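You operate a simulated robot arm through the tools that you are given. There is no shell and no other tool.

You run a simulated robot arm. Do the job below in one go: nothing can be reset, and whatever is moved stays where it is left.

Task
Let the drawing board down flat and set the green knob to HOLD.
Fine: green knob to FREE first, ease the red knob half way and leave it so, then bring the board down.

It is judged by the outcome, as a careful person would: the job done as asked, and still so three seconds after it is handed in. It fails if anything else is knocked over, pushed out of place, dropped, spilled or broken.

Robot
A 7-joint arm with a two-finger parallel gripper, fixed in place. Base frame: the origin is on the floor under the middle of its stand, x ahead of it, y to its left, z up; the work surface is at about z = 95.4. Readings come in cm, degrees, newtons and seconds.
With the tool pointing down near the work surface it reaches from about 48 to 92 cm from the base axis. Its first joint turns from -115.0 to 115.0 degrees. Payload 3.91 kg.
The TCP is the grasp point between the finger pads, 3 cm short of the fingertips. In the tool frame z runs along the fingers and y along their closing line. Largest opening 11 cm; finger width 2, thickness 1; the body of the gripper, 4.8 by 11.2 cm, starts 5.5 cm behind the TCP.
Orientation is that of the tool frame in the base frame, as [roll, pitch, yaw] about the fixed x, y, z axes, in that order (R = Rz(yaw) Ry(pitch) Rx(roll)). With the fingers straight down and closing along the base's y, the tool's x points along the base's -x, its y along +y and its z along -z.

Tools
- The arm moves only by the tool send_rows. Its argument "increments" is a list that holds one entry, the list of rows, each a list of 7 numbers: the shift along the tool's x, y, z in mm, then the turn, a rotation vector about the tool's x, y, z in degrees, then the opening, from 0 (shut) to 1 (fully open). In form: [[[dx, dy, dz, wx, wy, wz, jaw], ...]]. A call has 1 to 20 rows; each row is the pose to reach, as a shift and turn from the pose commanded when the call began, along the tool's axes at that moment. Each row takes 0.2 s and may step no farther than 5 cm and 8.6 degrees from the row before; otherwise, or with a gripper value out of range, the whole call is refused. Where a pose cannot be reached the arm comes as near as it can. A force on the tool above 40 N (or 10 N above the force at the start of the call, whichever is more), or a blocked arm, ends the call early, and 0.2 s more pass. Each finger travels about 15.3 cm/s and halts on what it meets, pressing with about 23 N; the grip force reading is that of the motor and also rises with nothing between the fingers. The clock runs only during rows and for 0.2 s after the last one: add rows that repeat a pose to give the fingers time. The reply holds the time, the measured pose of the TCP, the force on the tool along the base axes, the opening and the grip force, in the units named above and with some noise, with the torque about the TCP (base axes, N m) and any sound that the robot's microphone picked up.
- Cameras (640 x 400 px; columns grow to the right, rows downward): "scene" is fixed at [21.99, -64.97, 161.4]; the picture's right is [0.68, -0.73, 0.00], its down [-0.44, -0.41, -0.80] and it looks along [0.58, 0.54, -0.60] (base axes); focal length 269 px, centre (320, 200). "wrist" rides on the gripper at [7.3, 1.7, -10.3] in the tool frame; the picture's right is [-0.23, 0.97, 0.00], its down [-0.76, -0.18, -0.62] and it looks along [-0.61, -0.14, 0.78] (tool axes); focal length 222 px, centre (320, 200). There is no depth. A picture from a camera that has moved, and an enlarged one, comes with that camera's place and axes in the base frame and with its lens.
- snapshot(camera): a new picture of that camera. It takes no simulated time.
- lift_body(by): slides the trunk up (or, below 0, down) by that many cm; the arm rides with it, the base frame stays. It gives what a move gives, with no picture.
- inspect(camera, box): a new picture of the part [left, top, right, bottom] of that camera's present view, enlarged. It takes no simulated time.
- job_done(): hands the job in; it is judged then, once.

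Nothing tells you positions but the pictures and the camera data. Unless the task says otherwise, let go and move clear before handing in.

The tools are called after "Emit:" by a JSON object that holds its "name" and its "arguments". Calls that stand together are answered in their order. send_rows: Moves the arm, as the interface text tells. Its arguments: {"type":"object","properties":{"increments":{"type":"array","items":{"type":"array","items":{"type":"array","items":{"type":"number"}}}}},"required":["increments"]} The other tools are called the same way: lift_body (by) moves the trunk up or down; snapshot (camera) takes a picture; inspect (camera, box) takes an enlarged picture of a part of a camera's view; job_done () hands the job in.

At the start:

```text
time_s: 0.0
eef_pos: [66.51, -5.39, 140.56]
tool_rot: [180.0, 0.0, 179.9]
contact_force: [0.4, 0.3, 0.0]
moment: [0.02, 0.0, -0.02]
gripper_width: 11.0
grip_force: 0.0
trunk travel left (down, up): [-80.0, 19.0]
```

scene: 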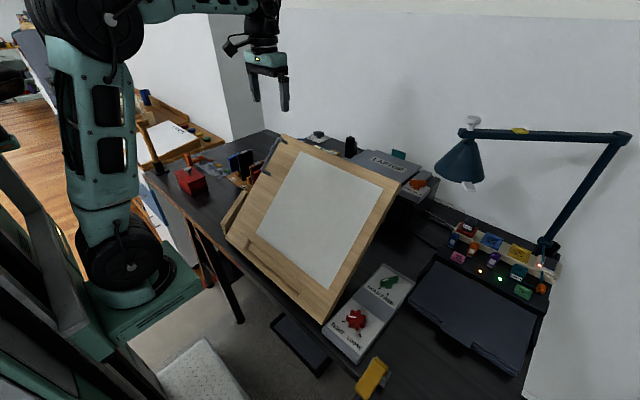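
wrist: 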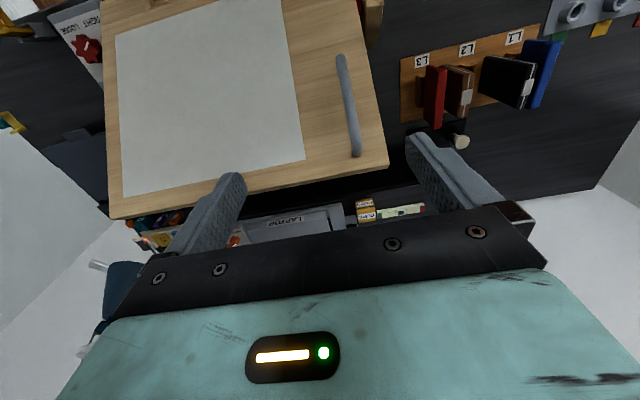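

The board stands tilted on the desk, with a panel holding a red and a green knob on its right side. I'll look closer at the panel and the board before I move.

Emit:
{"name": "inspect", "arguments": {"camera": "scene", "box": [310, 250, 430, 370]}}

Emit:
{"name": "inspect", "arguments": {"camera": "scene", "box": [210, 120, 410, 340]}}

Emit:
{"name": "inspect", "arguments": {"camera": "scene", "box": [140, 110, 300, 230]}}

Emit:
{"name": "inspect", "arguments": {"camera": "wrist", "box": [0, 0, 200, 140]}}

```text
3.33 times, centred on (370, 310) of scene
camera zoom: at [21.99, -64.97, 161.4], right [0.68, -0.73, 0.0], down [-0.44, -0.41, -0.8], along [0.58, 0.54, -0.6], focal length 898 px, centre (153, -167)
```

zoom: 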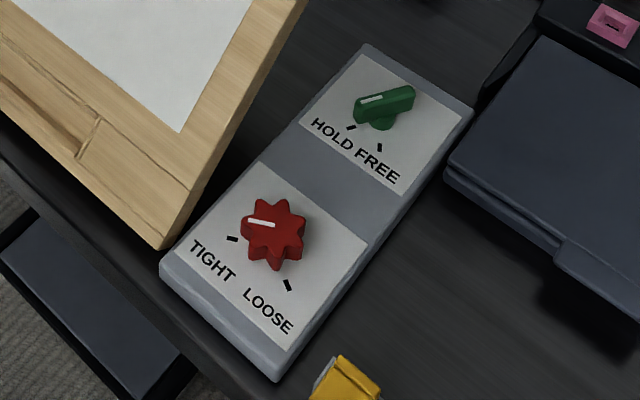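

```text
1.82 times, centred on (310, 230) of scene
camera zoom: at [21.99, -64.97, 161.4], right [0.68, -0.73, 0.0], down [-0.44, -0.41, -0.8], along [0.58, 0.54, -0.6], focal length 490 px, centre (338, 146)
```

zoom: 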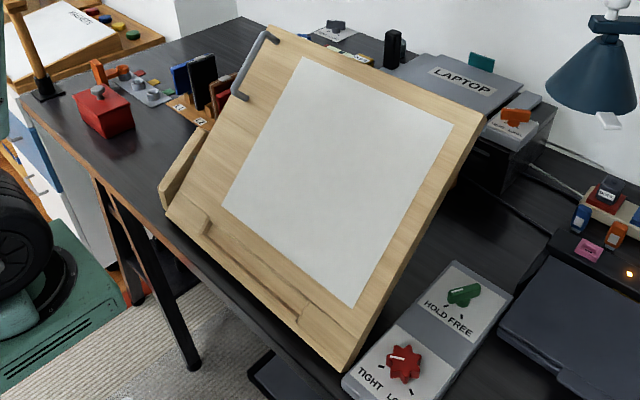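

```text
3.33 times, centred on (220, 170) of scene
camera zoom: at [21.99, -64.97, 161.4], right [0.68, -0.73, 0.0], down [-0.44, -0.41, -0.8], along [0.58, 0.54, -0.6], focal length 898 px, centre (653, 300)
```

zoom: 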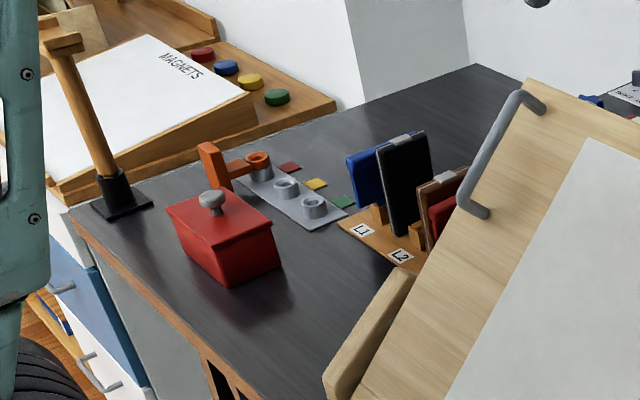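

```text
2.86 times, centred on (100, 70) of wrist
camera zoom: at [59.14, -3.78, 151.04], right [0.23, 0.97, 0.0], down [0.76, -0.18, 0.62], along [0.61, -0.14, -0.78], focal length 635 px, centre (949, 571)
```

zoom: 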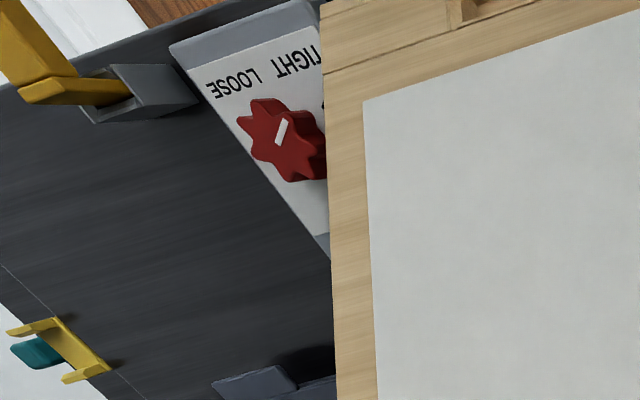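

The green knob seems to be at HOLD (about x 67, y -48) and the red at TIGHT (about x 53, y -48). The board is hinged along its front edge near x 48 and tilts about 45°. I'll move above the panel, staying clear of the board, for a closer look.

Emit:
{"name": "send_rows", "arguments": {"increments": [[[14, -40, 0, 0, 0, 0, 1], [28, -80, 0, 0, 0, 0, 1], [42, -120, 0, 0, 0, 0, 1], [56, -160, 0, 0, 0, 0, 1], [70, -200, 0, 0, 0, 0, 1], [84, -240, 0, 0, 0, 0, 1], [98, -280, 0, 0, 0, 0, 1], [112, -320, 0, 0, 0, 0, 1], [126, -360, 0, 0, 0, 0, 1], [140, -400, 0, 0, 0, 0, 1], [150, -410, 0, 0, 0, 0, 1]]]}}

Emit:
{"name": "snapshot", "arguments": {"camera": "wrist"}}

Emit:
{"name": "snapshot", "arguments": {"camera": "scene"}}

```text
time_s: 2.4
eef_pos: [51.5, -46.42, 140.65]
tool_rot: [-180.0, 0.1, 180.0]
contact_force: [-0.1, 0.5, 0.7]
moment: [0.0, -0.01, -0.01]
gripper_width: 11.02
grip_force: 0.0
trunk travel left (down, up): [-80.0, 19.0]
```

```text
taken
camera wrist: at [44.15, -44.78, 151.04], right [0.23, 0.97, 0.0], down [0.76, -0.18, 0.62], along [0.61, -0.14, -0.78], focal length 222 px, centre (320, 200)
```

wrist: 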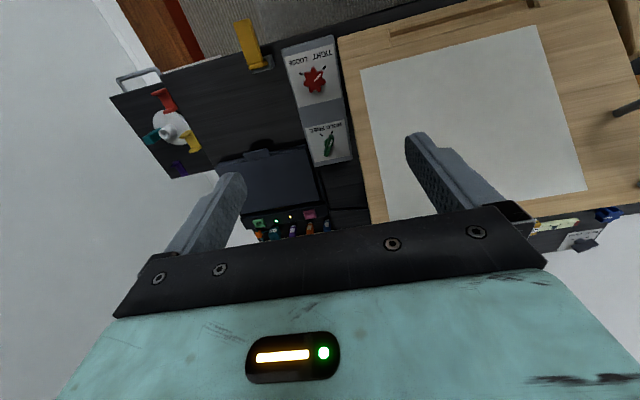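

```text
taken
```

scene: 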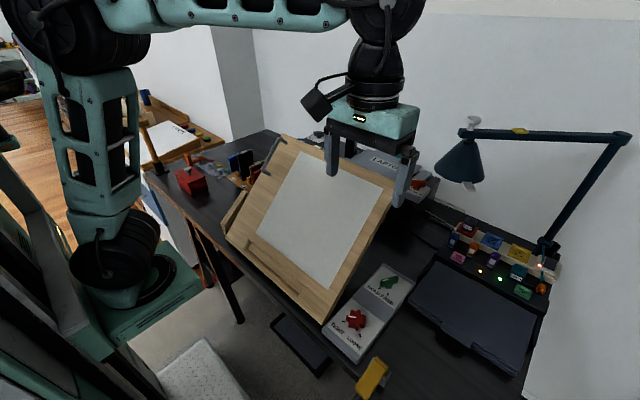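

Emit:
{"name": "inspect", "arguments": {"camera": "wrist", "box": [260, 20, 380, 190]}}

Emit:
{"name": "inspect", "arguments": {"camera": "wrist", "box": [280, 40, 360, 100]}}

Emit:
{"name": "inspect", "arguments": {"camera": "wrist", "box": [290, 110, 370, 170]}}

Emit:
{"name": "inspect", "arguments": {"camera": "scene", "box": [350, 255, 420, 320]}}

Emit:
{"name": "inspect", "arguments": {"camera": "scene", "box": [320, 290, 400, 360]}}

```text
2.35 times, centred on (320, 105) of wrist
camera zoom: at [44.15, -44.78, 151.04], right [0.23, 0.97, 0.0], down [0.76, -0.18, 0.62], along [0.61, -0.14, -0.78], focal length 523 px, centre (320, 424)
```

zoom: 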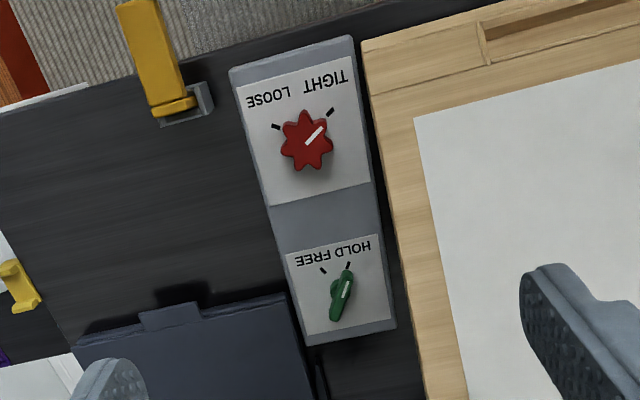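

```text
6.67 times, centred on (320, 70) of wrist
camera zoom: at [44.15, -44.78, 151.04], right [0.23, 0.97, 0.0], down [0.76, -0.18, 0.62], along [0.61, -0.14, -0.78], focal length 1481 px, centre (320, 1067)
```

zoom: 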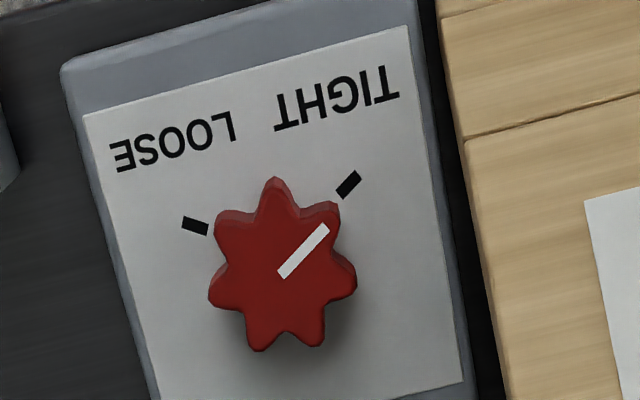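

```text
6.67 times, centred on (330, 140) of wrist
camera zoom: at [44.15, -44.78, 151.04], right [0.23, 0.97, 0.0], down [0.76, -0.18, 0.62], along [0.61, -0.14, -0.78], focal length 1481 px, centre (253, 600)
```

zoom: 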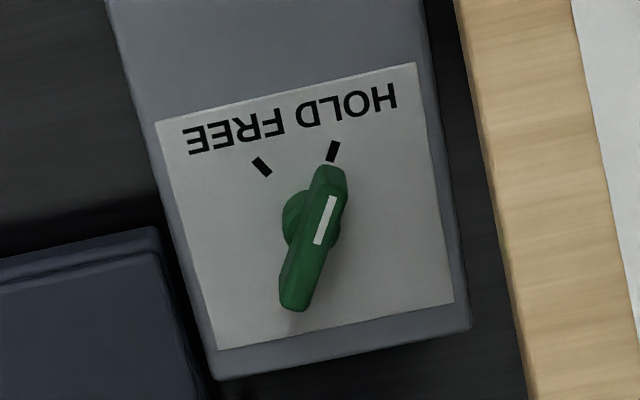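

```text
6.15 times, centred on (385, 288) of scene
camera zoom: at [21.99, -64.97, 161.4], right [0.68, -0.73, 0.0], down [-0.44, -0.41, -0.8], along [0.58, 0.54, -0.6], focal length 1657 px, centre (-80, -338)
```

zoom: 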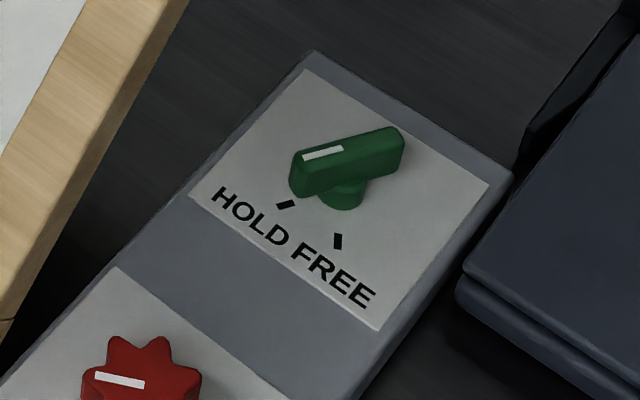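

```text
5.71 times, centred on (360, 325) of scene
camera zoom: at [21.99, -64.97, 161.4], right [0.68, -0.73, 0.0], down [-0.44, -0.41, -0.8], along [0.58, 0.54, -0.6], focal length 1539 px, centre (91, -514)
```

zoom: 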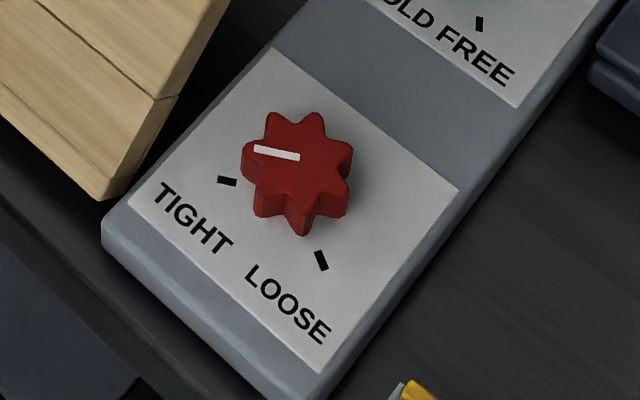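

The panel top is near z 98, with the red knob at (53.0, -48.0) and the green at (67.5, -48.0). Next I'll check the left side of the board, the handle, and the area under and behind it.

Emit:
{"name": "inspect", "arguments": {"camera": "scene", "box": [215, 130, 305, 240]}}

Emit:
{"name": "inspect", "arguments": {"camera": "scene", "box": [370, 170, 470, 270]}}

Emit:
{"name": "inspect", "arguments": {"camera": "wrist", "box": [480, 0, 640, 100]}}

Emit:
{"name": "inspect", "arguments": {"camera": "wrist", "box": [340, 140, 640, 260]}}

```text
3.64 times, centred on (260, 185) of scene
camera zoom: at [21.99, -64.97, 161.4], right [0.68, -0.73, 0.0], down [-0.44, -0.41, -0.8], along [0.58, 0.54, -0.6], focal length 979 px, centre (538, 254)
```

zoom: 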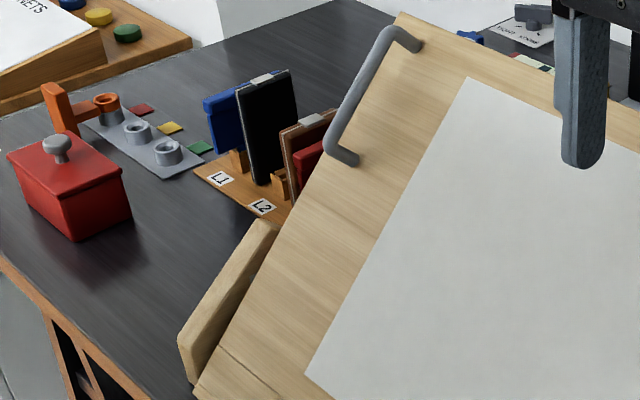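

```text
4.00 times, centred on (420, 220) of scene
camera zoom: at [21.99, -64.97, 161.4], right [0.68, -0.73, 0.0], down [-0.44, -0.41, -0.8], along [0.58, 0.54, -0.6], focal length 1077 px, centre (-80, 120)
```

zoom: 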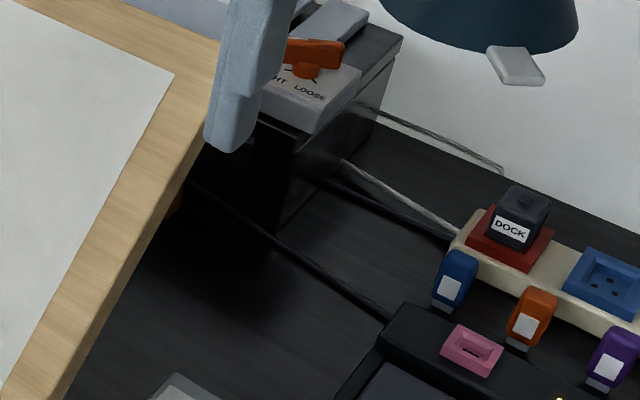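

```text
4.00 times, centred on (560, 50) of wrist
camera zoom: at [44.15, -44.78, 151.04], right [0.23, 0.97, 0.0], down [0.76, -0.18, 0.62], along [0.61, -0.14, -0.78], focal length 888 px, centre (-640, 800)
```

zoom: 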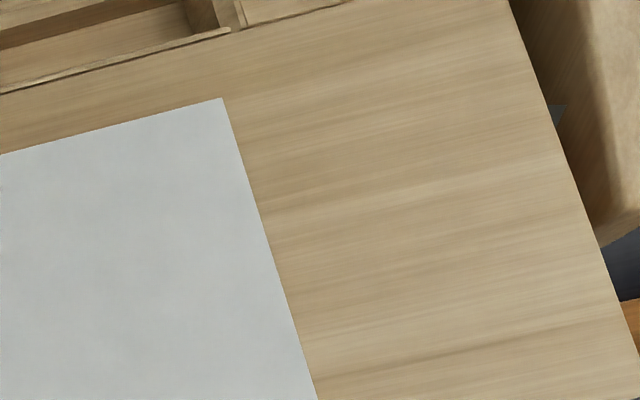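

```text
2.13 times, centred on (490, 200) of wrist
camera zoom: at [44.15, -44.78, 151.04], right [0.23, 0.97, 0.0], down [0.76, -0.18, 0.62], along [0.61, -0.14, -0.78], focal length 474 px, centre (-43, 200)
```

zoom: 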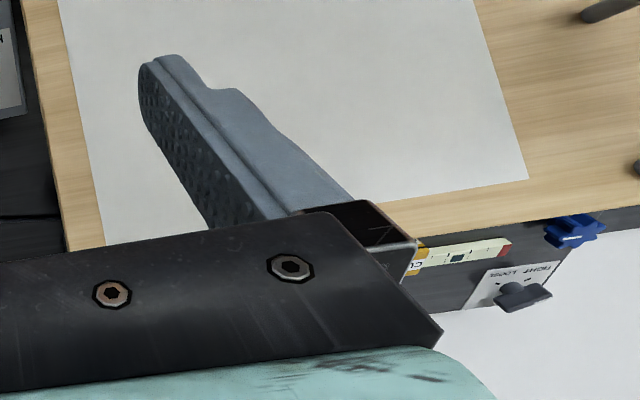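

There may be an orange object behind the board near where its far edge would land, so I'll look there from above before I touch the knobs.

Emit:
{"name": "send_rows", "arguments": {"increments": [[[-30, 18, -20, 0, 0, 0, 1], [-68, 42, -44, 0, 0, 0, 1], [-106, 66, -44, 0, 0, 0, 1], [-144, 90, -44, 0, 0, 0, 1], [-182, 114, -44, 0, 0, 0, 1], [-220, 136, -44, 0, 0, 0, 1], [-265, 160, -44, 0, 0, 0, 1]]]}}

Emit:
{"name": "snapshot", "arguments": {"camera": "wrist"}}

Emit:
{"name": "inspect", "arguments": {"camera": "wrist", "box": [80, 40, 480, 240]}}

```text
refused: row 2 steps farther than a row can; nothing moved
```

```text
taken
camera wrist: at [44.15, -44.78, 151.04], right [0.23, 0.97, 0.0], down [0.76, -0.18, 0.62], along [0.61, -0.14, -0.78], focal length 222 px, centre (320, 200)
```

wrist: 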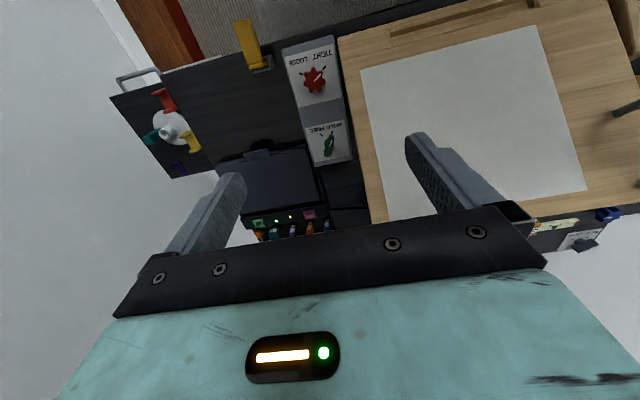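

```text
1.60 times, centred on (280, 140) of wrist
camera zoom: at [44.15, -44.78, 151.04], right [0.23, 0.97, 0.0], down [0.76, -0.18, 0.62], along [0.61, -0.14, -0.78], focal length 355 px, centre (384, 296)
```

zoom: 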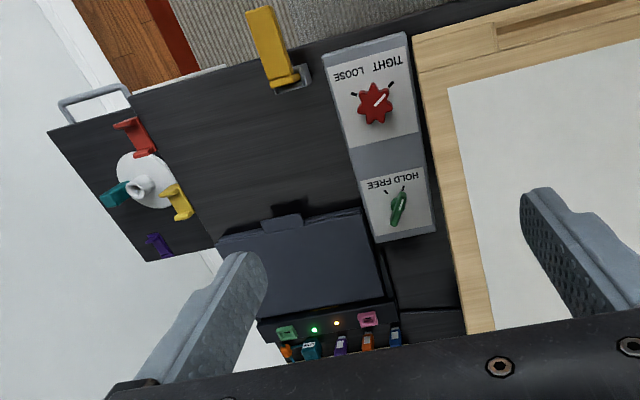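

The move was refused because one step was too long. I'll resend it in smaller steps.

Emit:
{"name": "send_rows", "arguments": {"increments": [[[-20, 12, -20, 0, 0, 0, 1], [-50, 30, -44, 0, 0, 0, 1], [-86, 52, -44, 0, 0, 0, 1], [-122, 74, -44, 0, 0, 0, 1], [-158, 96, -44, 0, 0, 0, 1], [-194, 118, -44, 0, 0, 0, 1], [-230, 140, -44, 0, 0, 0, 1], [-265, 160, -44, 0, 0, 0, 1]]]}}

Emit:
{"name": "snapshot", "arguments": {"camera": "wrist"}}

Emit:
{"name": "inspect", "arguments": {"camera": "wrist", "box": [80, 40, 480, 240]}}

```text
time_s: 4.2
eef_pos: [77.41, -30.13, 144.55]
tool_rot: [-179.9, 0.0, 179.8]
contact_force: [-1.0, 0.8, 0.7]
moment: [0.01, -0.05, 0.01]
gripper_width: 11.0
grip_force: 0.0
out of reach, approached as far as the arm can: row 8
trunk travel left (down, up): [-80.0, 19.0]
```

```text
taken
camera wrist: at [70.03, -28.52, 155.07], right [0.23, 0.97, 0.0], down [0.76, -0.18, 0.62], along [0.61, -0.14, -0.78], focal length 222 px, centre (320, 200)
```

wrist: 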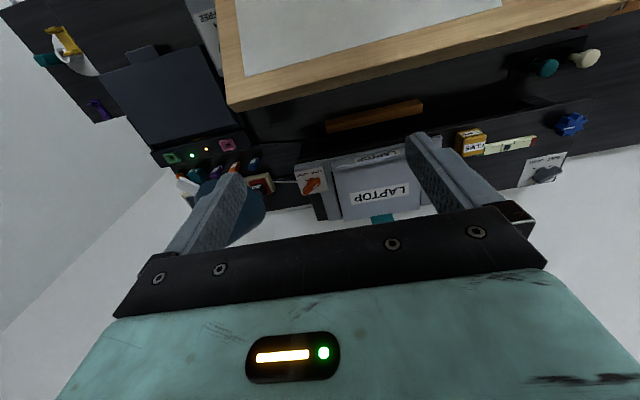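

```text
1.60 times, centred on (280, 140) of wrist
camera zoom: at [70.03, -28.52, 155.07], right [0.23, 0.97, 0.0], down [0.76, -0.18, 0.62], along [0.61, -0.14, -0.78], focal length 355 px, centre (384, 296)
```

zoom: 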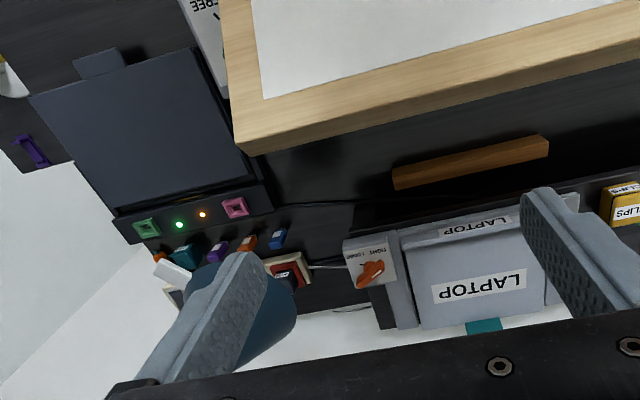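

The wooden bar behind the board lies at about x 90–93, just past where the board's far edge will land at about x 87. Next I'll look underneath the board from the right side, again before touching anything.

Emit:
{"name": "send_rows", "arguments": {"increments": [[[20, -27, 0, 0, 0, -8.2, 1], [41, -55, 0, 0, 0, -16.4, 1], [61, -82, 0, 0, 0, -24.6, 1], [82, -109, 0, 0, 0, -32.8, 1], [102, -137, 0, 0, 0, -41, 1], [122, -164, 0, 0, 0, -49.2, 1], [143, -191, 0, 0, 0, -57.4, 1], [163, -219, 0, 0, 0, -65.6, 1], [184, -246, 0, 0, 0, -73.8, 1], [204, -273, 0, 0, 0, -82, 1], [224, -300, 0, 0, 0, -90, 1]]]}}

Emit:
{"name": "snapshot", "arguments": {"camera": "scene"}}

```text
time_s: 6.6
eef_pos: [55.07, -60.04, 144.57]
tool_rot: [180.0, -0.1, -90.0]
contact_force: [0.2, 0.4, 0.8]
moment: [-0.04, 0.01, 0.0]
gripper_width: 10.99
grip_force: 0.0
trunk travel left (down, up): [-80.0, 19.0]
```

```text
taken
```

scene: 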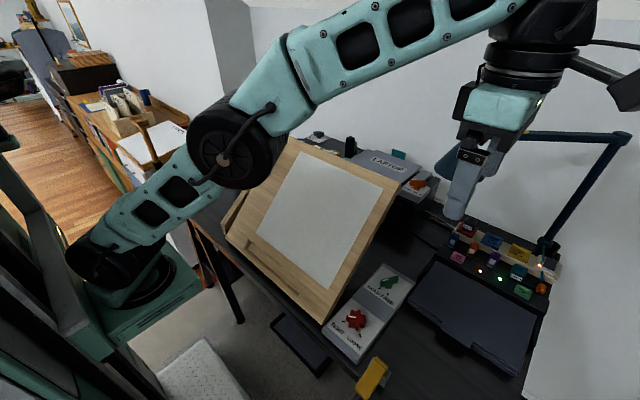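

Now I'll lower and tilt so the wrist camera looks under the board.

Emit:
{"name": "send_rows", "arguments": {"increments": [[[0, 0, 40, 0, -6, 0, 1], [0, 0, 80, 0, -12, 0, 1], [0, 0, 120, 0, -18, 0, 1], [0, 0, 160, 0, -24, 0, 1], [0, 0, 200, 0, -28, 0, 1], [0, 0, 240, 0, -32, 0, 1], [0, 0, 280, 0, -34, 0, 1]]]}}

Emit:
{"name": "snapshot", "arguments": {"camera": "wrist"}}

Emit:
{"name": "snapshot", "arguments": {"camera": "scene"}}

```text
time_s: 8.2
eef_pos: [54.98, -60.25, 116.57]
tool_rot: [180.0, 34.0, -90.1]
contact_force: [0.8, -0.1, 0.0]
moment: [-0.04, 0.0, 0.0]
gripper_width: 10.99
grip_force: 0.1
trunk travel left (down, up): [-80.0, 19.0]
```

```text
taken
camera wrist: at [53.22, -72.03, 121.18], right [-0.97, 0.19, 0.13], down [0.18, 0.28, 0.94], along [0.14, 0.94, -0.31], focal length 222 px, centre (320, 200)
```

wrist: 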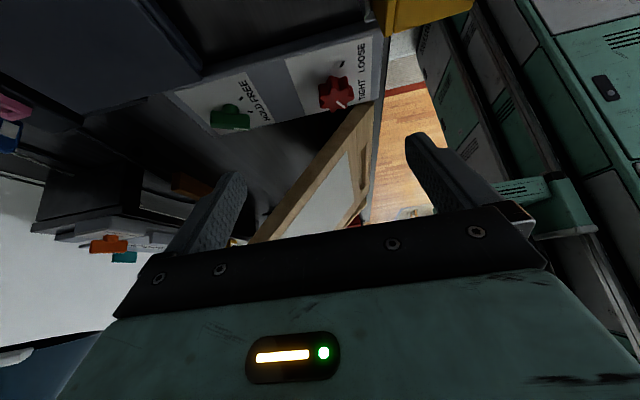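

```text
taken
```

scene: 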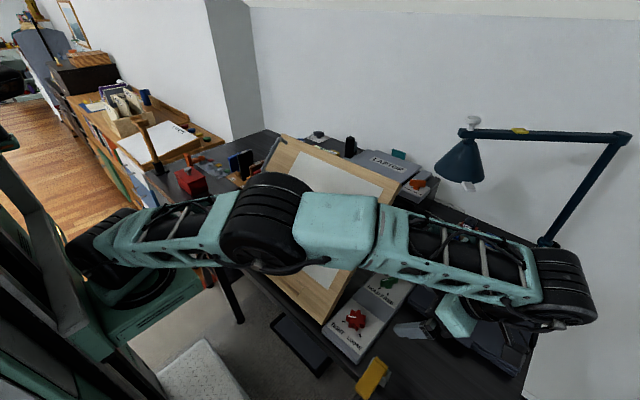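

Emit:
{"name": "inspect", "arguments": {"camera": "wrist", "box": [130, 80, 390, 250]}}

Emit:
{"name": "inspect", "arguments": {"camera": "scene", "box": [200, 130, 420, 340]}}

```text
2.35 times, centred on (260, 165) of wrist
camera zoom: at [53.22, -72.03, 121.18], right [-0.97, 0.19, 0.13], down [0.18, 0.28, 0.94], along [0.14, 0.94, -0.31], focal length 523 px, centre (461, 282)
```

zoom: 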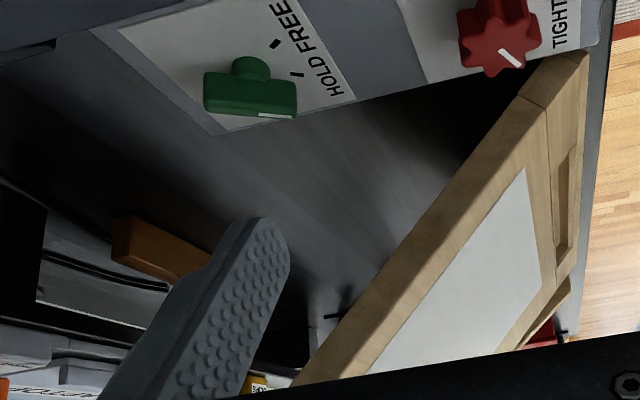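

```text
1.90 times, centred on (310, 235) of scene
camera zoom: at [21.99, -64.97, 161.4], right [0.68, -0.73, 0.0], down [-0.44, -0.41, -0.8], along [0.58, 0.54, -0.6], focal length 513 px, centre (339, 133)
```

zoom: 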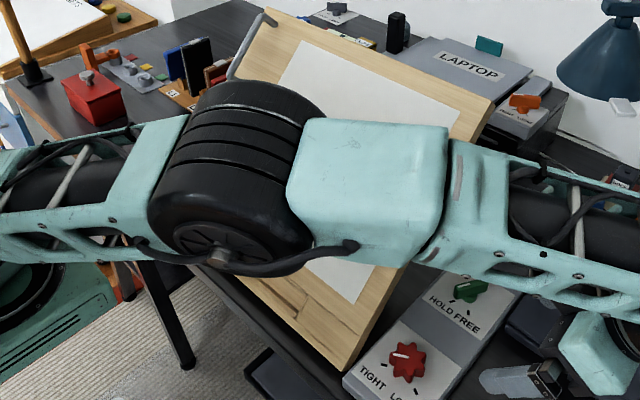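

Under the board the desk looks clear; the wooden bar sits behind the board's reach. I'll back off, go upright again and prepare for the green knob.

Emit:
{"name": "send_rows", "arguments": {"increments": [[[-22.4, 0, -33.2, 0, 6.8, 0, 1], [-44.8, 0, -66.4, 0, 13.6, 0, 1], [-67.2, 0, -99.6, 0, 20.4, 0, 1], [-89.6, 0, -132.8, 0, 27.2, 0, 1], [-111.8, 0, -165.8, 0, 34, 0, 1]]]}}

```text
time_s: 9.4
eef_pos: [54.81, -60.2, 136.35]
tool_rot: [180.0, -0.1, -90.1]
contact_force: [-0.5, 0.0, 0.3]
moment: [0.02, 0.03, 0.02]
gripper_width: 11.02
grip_force: 0.1
trunk travel left (down, up): [-80.0, 19.0]
```

Emit:
{"name": "send_rows", "arguments": {"increments": [[[-5.9, -8.8, 0, 0, 0, 8.43, 1], [-11.7, -17.6, 0, 0, 0, 16.86, 1], [-17.6, -26.4, 0, 0, 0, 25.29, 1], [-23.4, -35.1, 0, 0, 0, 33.72, 1], [-29.3, -43.9, 0, 0, 0, 42.15, 1], [-35.1, -52.7, 0, 0, 0, 50.58, 1], [-41, -61.5, 0, 0, 0, 59, 1], [-46.9, -70.3, 0, 0, 0, 67.4, 1], [-52.7, -79.1, 0, 0, 0, 75.8, 1], [-58.6, -87.9, 0, 0, 0, 84.3, 1], [-64.4, -96.7, 0, 0, 0, 92.7, 1], [-70.3, -105.4, 0, 0, 0, 101.1, 1], [-76.1, -114.2, 0, 0, 0, 109.6, 0.6], [-82, -123, 0, 0, 0, 118, 0.32]]]}}

Emit:
{"name": "snapshot", "arguments": {"camera": "wrist"}}

```text
time_s: 12.4
eef_pos: [67.22, -52.05, 136.56]
tool_rot: [180.0, 0.0, 151.7]
contact_force: [-0.4, -0.2, 0.4]
moment: [0.02, 0.0, -0.04]
gripper_width: 3.57
grip_force: 0.0
trunk travel left (down, up): [-80.0, 19.0]
```

```text
taken
camera wrist: at [61.63, -47.18, 146.97], right [0.66, 0.75, 0.0], down [0.59, -0.52, 0.62], along [0.47, -0.41, -0.78], focal length 222 px, centre (320, 200)
```

wrist: 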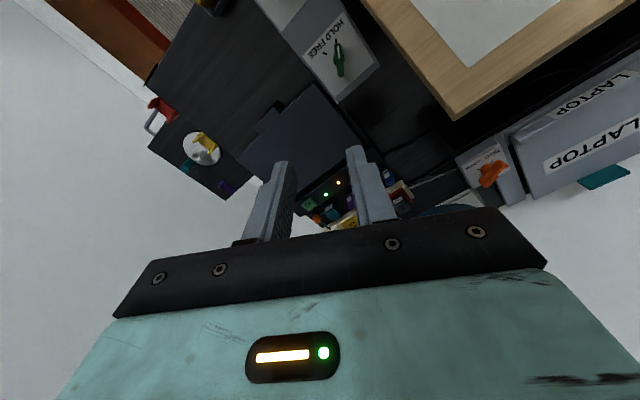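

Emit:
{"name": "inspect", "arguments": {"camera": "wrist", "box": [290, 20, 380, 100]}}

```text
5.00 times, centred on (335, 60) of wrist
camera zoom: at [61.63, -47.18, 146.97], right [0.66, 0.75, 0.0], down [0.59, -0.52, 0.62], along [0.47, -0.41, -0.78], focal length 1111 px, centre (245, 900)
```

zoom: 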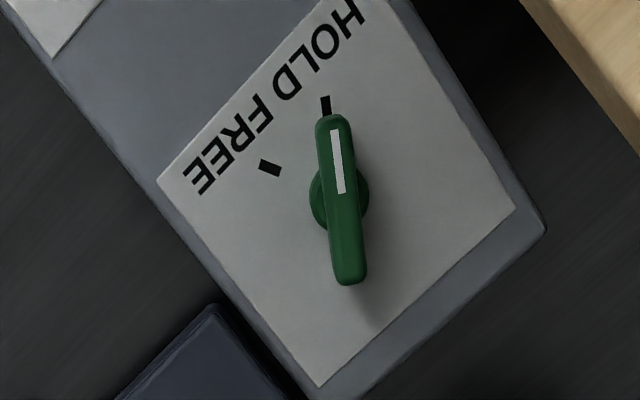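

The marks sit at ±30° and the green knob points at HOLD. Its centre is close to (67.9, -48.15). I'll lean the tool 20° away from the board and come down above the knob.

Emit:
{"name": "send_rows", "arguments": {"increments": [[[2.2, 5, 34, -3.4, 0, 0.3, 0.32], [4.4, 10, 68, -6.8, 0, 0.6, 0.32], [6.6, 15, 102, -10.2, 0, 0.9, 0.32], [8.8, 20, 136, -13.6, 0, 1.2, 0.32], [11, 25, 170, -17, 0, 1.5, 0.32], [13.2, 29.7, 205, -20, 0, 1.7, 0.32]]]}}

Emit:
{"name": "snapshot", "arguments": {"camera": "wrist"}}

Emit:
{"name": "snapshot", "arguments": {"camera": "scene"}}

```text
time_s: 13.8
eef_pos: [67.52, -48.8, 115.99]
tool_rot: [160.0, -0.2, 150.3]
contact_force: [-0.4, 0.0, 0.6]
moment: [-0.05, 0.02, 0.0]
gripper_width: 3.51
grip_force: 0.0
trunk travel left (down, up): [-80.0, 19.0]
```

```text
taken
camera wrist: at [60.19, -47.0, 126.44], right [0.65, 0.68, 0.33], down [0.47, -0.71, 0.52], along [0.59, -0.18, -0.79], focal length 222 px, centre (320, 200)
```

wrist: 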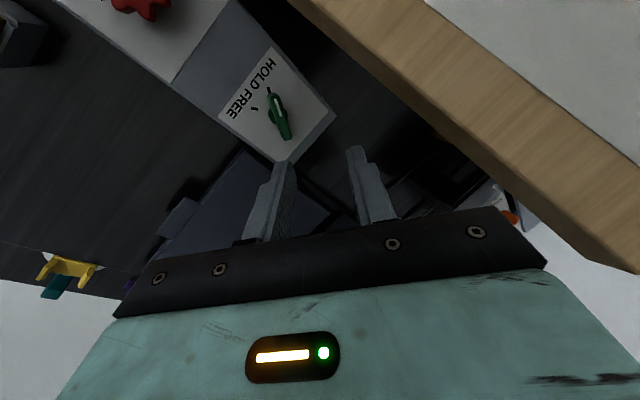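

```text
taken
```

scene: 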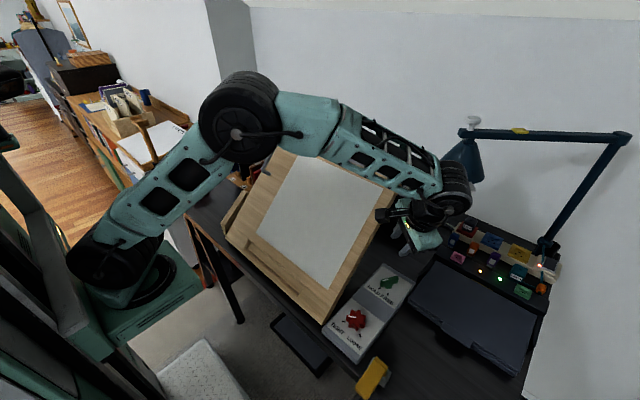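

Emit:
{"name": "send_rows", "arguments": {"increments": [[[0, -10, 27.5, 0, 0, 0, 0.32], [0, -20, 55, 0, 0, 0, 0.32], [0, -29.6, 81, 0, 0, 0, 0.32], [0, -35, 96, 0, 0, 0, 0.32], [0, -39.3, 108, 0, 0, 0, 0.32]]]}}

Emit:
{"name": "snapshot", "arguments": {"camera": "wrist"}}

Emit:
{"name": "snapshot", "arguments": {"camera": "scene"}}

```text
time_s: 15.0
eef_pos: [67.56, -48.7, 104.63]
tool_rot: [160.0, -0.3, 150.3]
contact_force: [-0.2, 0.6, 0.4]
moment: [0.02, -0.02, -0.02]
gripper_width: 3.53
grip_force: 0.0
trunk travel left (down, up): [-80.0, 19.0]
```

```text
taken
camera wrist: at [60.2, -46.95, 114.98], right [0.65, 0.68, 0.33], down [0.48, -0.71, 0.52], along [0.59, -0.18, -0.79], focal length 222 px, centre (320, 200)
```

wrist: 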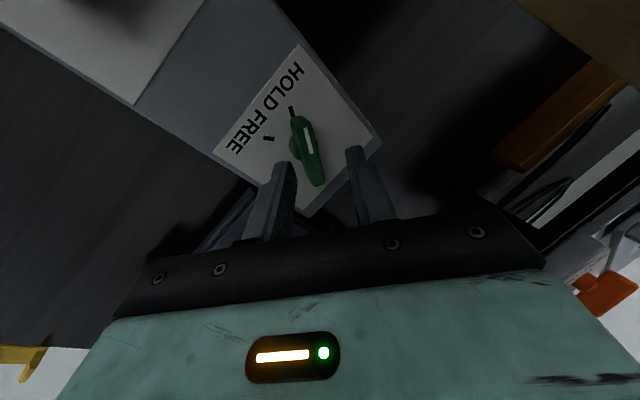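

```text
taken
```

scene: 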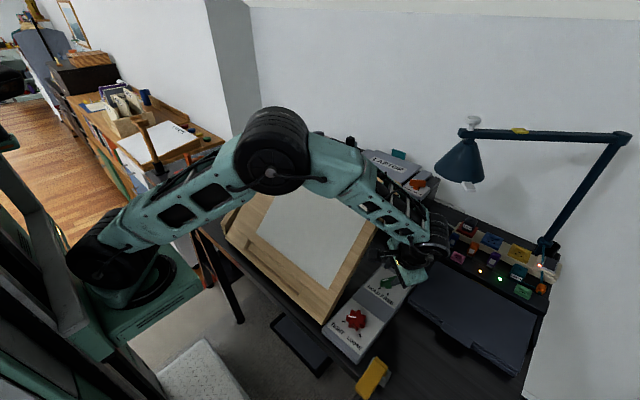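

Emit:
{"name": "send_rows", "arguments": {"increments": [[[0, -2.6, 7.2, 0, 0, 0, 0.32], [0, -5.3, 14.4, 0, 0, 0, 0.32], [0, -7.9, 21.6, 0, 0, 0, 0.32]]]}}

Emit:
{"name": "inspect", "arguments": {"camera": "wrist", "box": [200, 60, 440, 240]}}

Emit:
{"name": "inspect", "arguments": {"camera": "scene", "box": [340, 210, 450, 300]}}

```text
time_s: 15.8
eef_pos: [67.5, -48.86, 102.2]
tool_rot: [160.0, -0.3, 150.4]
contact_force: [0.0, 0.2, 0.1]
moment: [-0.01, 0.01, -0.01]
gripper_width: 3.51
grip_force: 0.0
trunk travel left (down, up): [-80.0, 19.0]
```

```text
2.22 times, centred on (320, 150) of wrist
camera zoom: at [60.18, -46.96, 112.66], right [0.65, 0.68, 0.33], down [0.47, -0.71, 0.52], along [0.59, -0.18, -0.79], focal length 494 px, centre (320, 311)
```

zoom: 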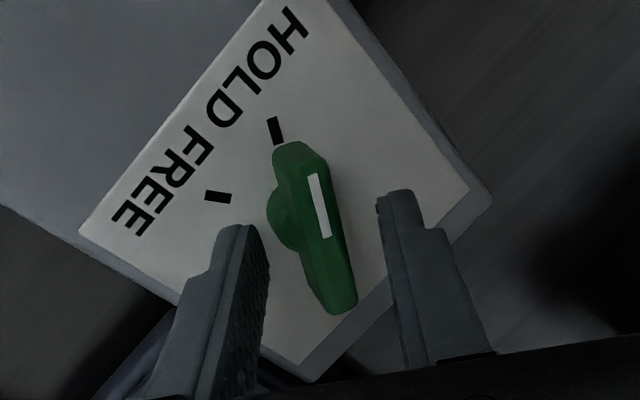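

```text
4.44 times, centred on (395, 255) of scene
camera zoom: at [21.99, -64.97, 161.4], right [0.68, -0.73, 0.0], down [-0.44, -0.41, -0.8], along [0.58, 0.54, -0.6], focal length 1197 px, centre (-13, -44)
```

zoom: 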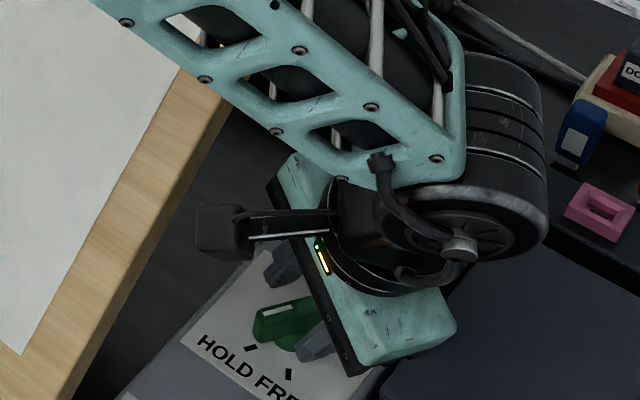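

The bar is between the fingers, so I'll close on it gently.

Emit:
{"name": "send_rows", "arguments": {"increments": [[[0, 0, 0, 0, 0, 0, 0.2], [0, 0, 0, 0, 0, 0, 0.1], [0, 0, 0, 0, 0, 0, 0.1]]]}}

Emit:
{"name": "inspect", "arguments": {"camera": "wrist", "box": [200, 60, 440, 240]}}

```text
time_s: 16.6
eef_pos: [67.46, -48.8, 102.27]
tool_rot: [160.0, -0.1, 150.3]
contact_force: [0.8, 2.9, 0.8]
moment: [-0.34, 0.26, 0.0]
gripper_width: 1.54
grip_force: 44.9
trunk travel left (down, up): [-80.0, 19.0]
```

```text
2.22 times, centred on (320, 150) of wrist
camera zoom: at [60.21, -46.92, 112.69], right [0.65, 0.68, 0.33], down [0.48, -0.71, 0.52], along [0.59, -0.18, -0.79], focal length 494 px, centre (320, 311)
```

zoom: 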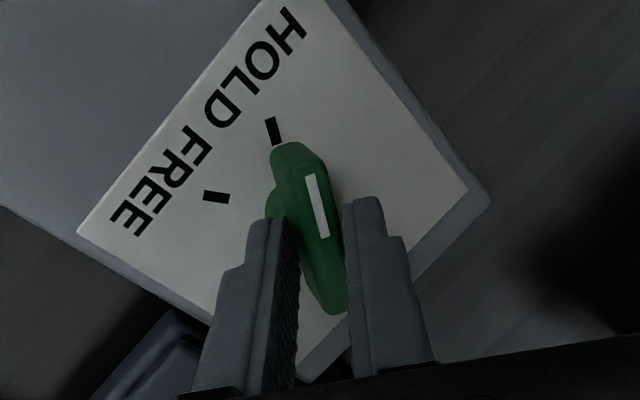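

Gripped. Now I'll turn it 30° about the knob's vertical axis toward FREE as a first step and check.

Emit:
{"name": "send_rows", "arguments": {"increments": [[[-1, 0.06, 0.02, 0, 2.57, -7.05, 0.1], [-1.96, 0.24, 0.09, 0, 5.13, -14.1, 0.1], [-2.9, 0.54, 0.2, 0, 7.7, -21.15, 0.1], [-3.79, 0.95, 0.35, 0, 10.26, -28.2, 0.1]]]}}

Emit:
{"name": "inspect", "arguments": {"camera": "wrist", "box": [200, 60, 440, 240]}}

Emit:
{"name": "snapshot", "arguments": {"camera": "scene"}}

```text
time_s: 17.6
eef_pos: [67.79, -48.87, 102.31]
tool_rot: [159.9, -0.1, -179.7]
contact_force: [6.7, 0.0, 1.0]
moment: [-0.44, 0.7, -0.1]
gripper_width: 1.54
grip_force: 45.1
trunk travel left (down, up): [-80.0, 19.0]
```

```text
2.22 times, centred on (320, 150) of wrist
camera zoom: at [60.65, -50.98, 112.68], right [0.22, 0.92, 0.33], down [0.77, -0.38, 0.52], along [0.6, 0.14, -0.79], focal length 494 px, centre (320, 311)
```

zoom: 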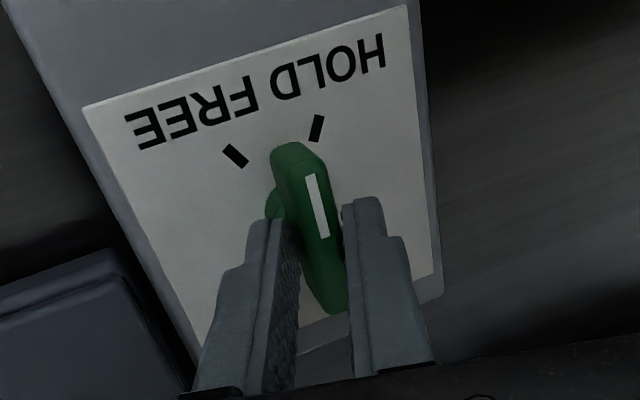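

```text
taken
```

scene: 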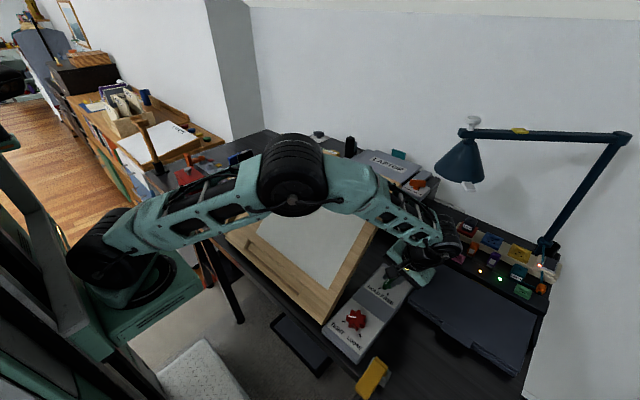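

It turns cleanly with the grip. I'll do the remaining 30°.

Emit:
{"name": "send_rows", "arguments": {"increments": [[[-1, 0.06, 0.02, 0, 2.57, -7.05, 0.1], [-1.96, 0.24, 0.09, 0, 5.13, -14.1, 0.1], [-2.9, 0.54, 0.2, 0, 7.7, -21.15, 0.1], [-3.79, 0.95, 0.35, 0, 10.26, -28.2, 0.1]]]}}

Emit:
{"name": "inspect", "arguments": {"camera": "wrist", "box": [200, 60, 440, 240]}}

Emit:
{"name": "snapshot", "arguments": {"camera": "scene"}}

```text
time_s: 18.6
eef_pos: [68.46, -48.87, 102.3]
tool_rot: [159.9, -0.1, -149.5]
contact_force: [17.4, -5.8, 2.8]
moment: [-0.5, -0.78, -0.23]
gripper_width: 1.56
grip_force: 44.8
trunk travel left (down, up): [-80.0, 19.0]
```

```text
2.22 times, centred on (320, 150) of wrist
camera zoom: at [63.04, -54.25, 112.67], right [-0.27, 0.9, 0.33], down [0.85, 0.06, 0.52], along [0.45, 0.42, -0.78], focal length 494 px, centre (320, 311)
```

zoom: 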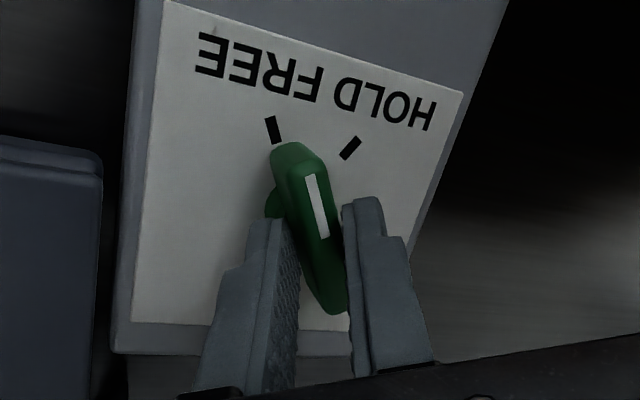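

```text
taken
```

scene: 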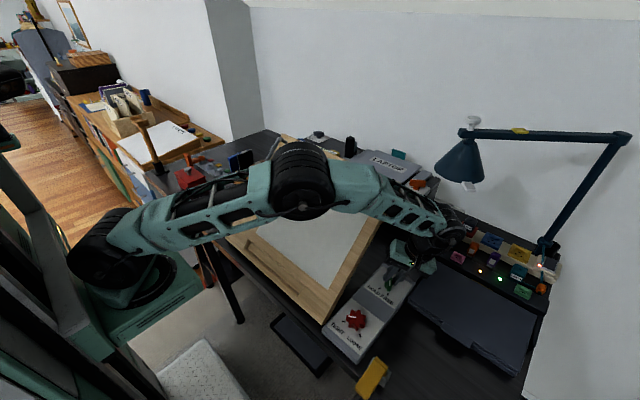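

The pointer is now at FREE. I'll let go and rise straight up.

Emit:
{"name": "send_rows", "arguments": {"increments": [[[0, 0, 0, 0, 0, 0, 0.32], [0, 0, 0, 0, 0, 0, 0.32], [0, 6.8, -18.8, 0, 0, 0, 0.32], [0, 13.7, -37.6, 0, 0, 0, 0.32], [0, 27.4, -75.2, 0, 0, 0, 0.32], [0, 41, -112.8, 0, 0, 0, 0.32], [0, 54.7, -150.4, 0, 0, 0, 0.32], [0, 68.4, -188, 0, 0, 0, 0.32], [0, 82, -225, 0, 0, 0, 0.32]]]}}

Emit:
{"name": "snapshot", "arguments": {"camera": "wrist"}}

Emit:
{"name": "inspect", "arguments": {"camera": "scene", "box": [320, 250, 430, 370]}}

```text
time_s: 20.6
eef_pos: [68.17, -48.98, 126.21]
tool_rot: [159.7, -0.3, -149.7]
contact_force: [0.3, 0.3, 0.4]
moment: [-0.02, 0.03, -0.01]
gripper_width: 3.51
grip_force: 0.1
trunk travel left (down, up): [-80.0, 19.0]
```

```text
taken
camera wrist: at [62.91, -54.38, 136.57], right [-0.26, 0.9, 0.34], down [0.85, 0.06, 0.52], along [0.45, 0.42, -0.78], focal length 222 px, centre (320, 200)
```

wrist: 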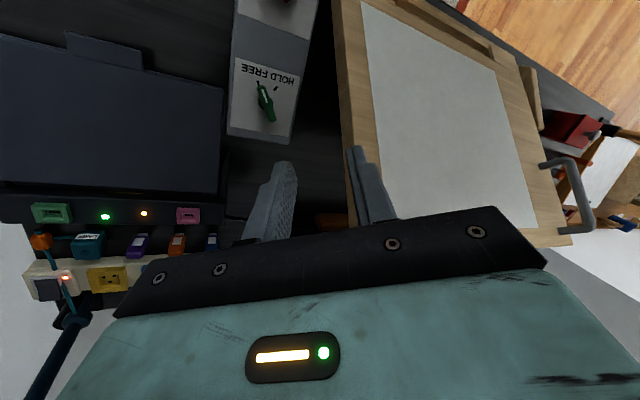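

```text
3.33 times, centred on (375, 310) of scene
camera zoom: at [21.99, -64.97, 161.4], right [0.68, -0.73, 0.0], down [-0.44, -0.41, -0.8], along [0.58, 0.54, -0.6], focal length 898 px, centre (137, -167)
```

zoom: 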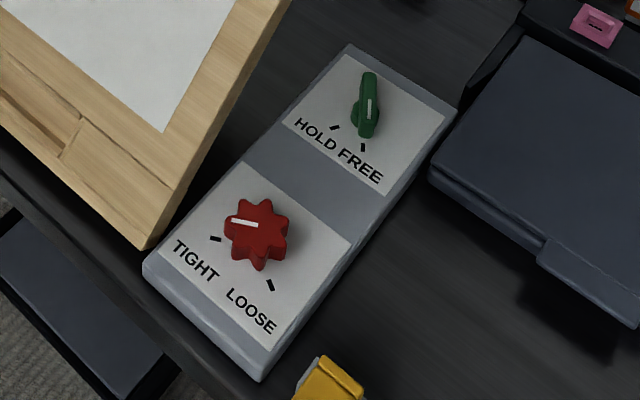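

Green is at FREE and the board hasn't moved. I'll go over the red knob, straightening the tool on the way.

Emit:
{"name": "send_rows", "arguments": {"increments": [[[31.5, 20.2, 7.3, 0, 0, 0, 0.59], [63, 40.3, 14.6, 5, 0, 0, 0.59], [94.4, 60.5, 22, 10, 0, 0, 0.59], [125.9, 80.6, 29.3, 15, 0, 0, 0.59], [125.9, 80.6, 29.3, 20, 0, 0, 0.59]]]}}

Emit:
{"name": "snapshot", "arguments": {"camera": "wrist"}}

```text
time_s: 21.8
eef_pos: [53.05, -47.71, 126.45]
tool_rot: [179.8, 0.0, -149.6]
contact_force: [-0.1, 0.0, 0.7]
moment: [-0.04, -0.01, 0.0]
gripper_width: 6.52
grip_force: 0.0
trunk travel left (down, up): [-80.0, 19.0]
```

```text
taken
camera wrist: at [45.98, -50.12, 136.77], right [-0.3, 0.96, 0.0], down [0.75, 0.23, 0.62], along [0.59, 0.19, -0.78], focal length 222 px, centre (320, 200)
```

wrist: 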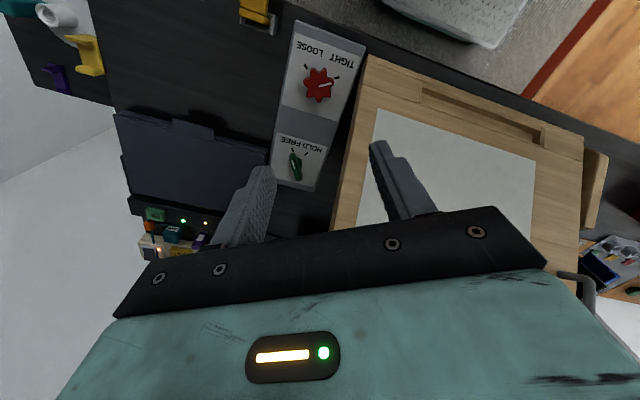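

Emit:
{"name": "inspect", "arguments": {"camera": "wrist", "box": [280, 50, 360, 120]}}

Emit:
{"name": "inspect", "arguments": {"camera": "wrist", "box": [260, 120, 340, 190]}}

```text
5.71 times, centred on (320, 85) of wrist
camera zoom: at [45.98, -50.12, 136.77], right [-0.3, 0.96, 0.0], down [0.75, 0.23, 0.62], along [0.59, 0.19, -0.78], focal length 1269 px, centre (320, 857)
```

zoom: 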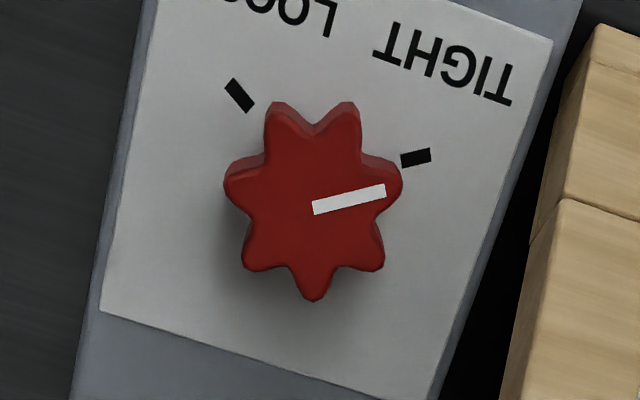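

```text
5.71 times, centred on (300, 155) of wrist
camera zoom: at [45.98, -50.12, 136.77], right [-0.3, 0.96, 0.0], down [0.75, 0.23, 0.62], along [0.59, 0.19, -0.78], focal length 1269 px, centre (434, 457)
```

zoom: 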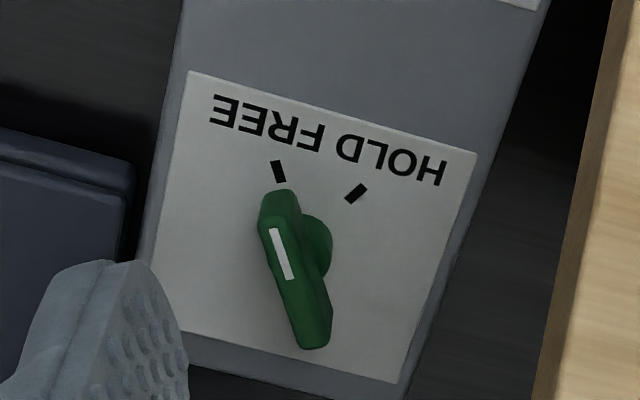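

Red is at TIGHT, centred at about (53.1, -48.06), with 7 lobes of radius 2.4. I'll turn the tool so one pad meets a lobe and the other a valley, then descend.

Emit:
{"name": "send_rows", "arguments": {"increments": [[[0.2, -0.5, 23.4, 0, 0, 7.4, 0.59], [0.4, -0.9, 46.8, 0, 0, 14.8, 0.59], [0.6, -1.4, 70.2, 0, 0, 22.2, 0.59], [0.9, -1.8, 93.6, 0, 0, 29.6, 0.59], [1.1, -2.3, 117, 0, 0, 37, 0.59], [1.3, -2.7, 140, 0, 0, 44.4, 0.59], [1.5, -3.2, 164, 0, 0, 51.8, 0.59]]]}}

Emit:
{"name": "snapshot", "arguments": {"camera": "wrist"}}

Emit:
{"name": "snapshot", "arguments": {"camera": "scene"}}

```text
time_s: 23.4
eef_pos: [52.96, -48.08, 110.01]
tool_rot: [179.9, -0.3, 158.4]
contact_force: [-0.5, 0.0, 0.5]
moment: [0.0, -0.05, -0.02]
gripper_width: 6.46
grip_force: 0.0
trunk travel left (down, up): [-80.0, 19.0]
```

```text
taken
camera wrist: at [46.86, -43.92, 120.35], right [0.57, 0.82, 0.0], down [0.65, -0.45, 0.62], along [0.51, -0.35, -0.78], focal length 222 px, centre (320, 200)
```

wrist: 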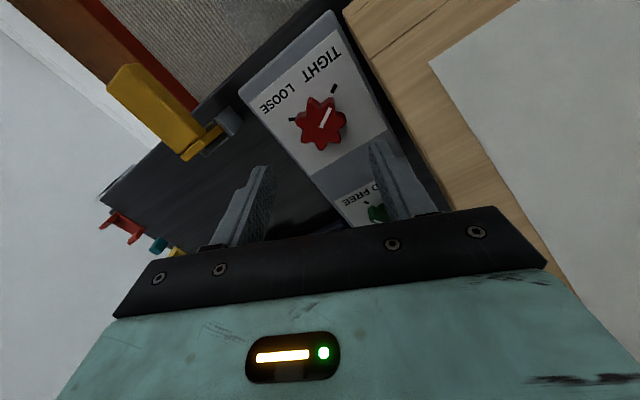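

```text
taken
```

scene: 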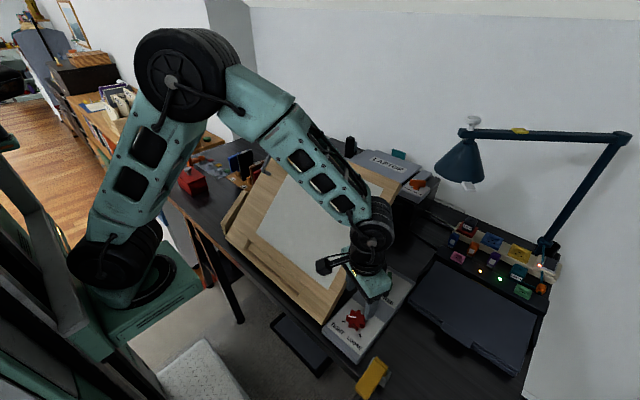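

Emit:
{"name": "send_rows", "arguments": {"increments": [[[-0.5, 0, 25, 0, 0, 0, 0.59], [-1, 0, 50, 0, 0, 0, 0.59], [-1, 0, 68, 0, 0, 0, 0.59], [-1, 0, 76, 0, 0, 0, 0.59], [-1, 0, 83, 0, 0, 0, 0.59]]]}}

Emit:
{"name": "inspect", "arguments": {"camera": "wrist", "box": [180, 40, 460, 240]}}

Emit:
{"name": "inspect", "arguments": {"camera": "scene", "box": [300, 220, 420, 340]}}

```text
time_s: 24.6
eef_pos: [53.06, -48.06, 101.55]
tool_rot: [-180.0, -0.3, 158.5]
contact_force: [-0.6, 0.3, -0.2]
moment: [0.0, -0.03, 0.03]
gripper_width: 6.45
grip_force: 0.0
trunk travel left (down, up): [-80.0, 19.0]
```

```text
2.00 times, centred on (320, 140) of wrist
camera zoom: at [46.96, -43.96, 112.05], right [0.57, 0.82, 0.0], down [0.65, -0.45, 0.62], along [0.51, -0.35, -0.79], focal length 444 px, centre (320, 320)
```

zoom: 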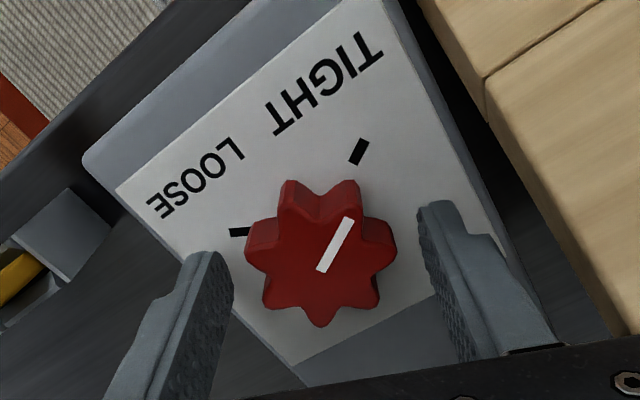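

```text
3.33 times, centred on (360, 280) of scene
camera zoom: at [21.99, -64.97, 161.4], right [0.68, -0.73, 0.0], down [-0.44, -0.41, -0.8], along [0.58, 0.54, -0.6], focal length 898 px, centre (187, -67)
```

zoom: 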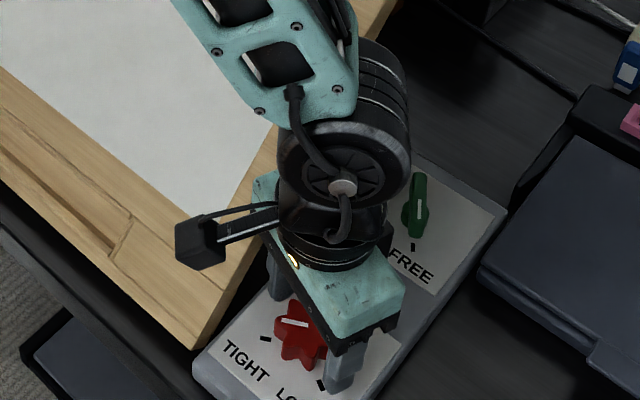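

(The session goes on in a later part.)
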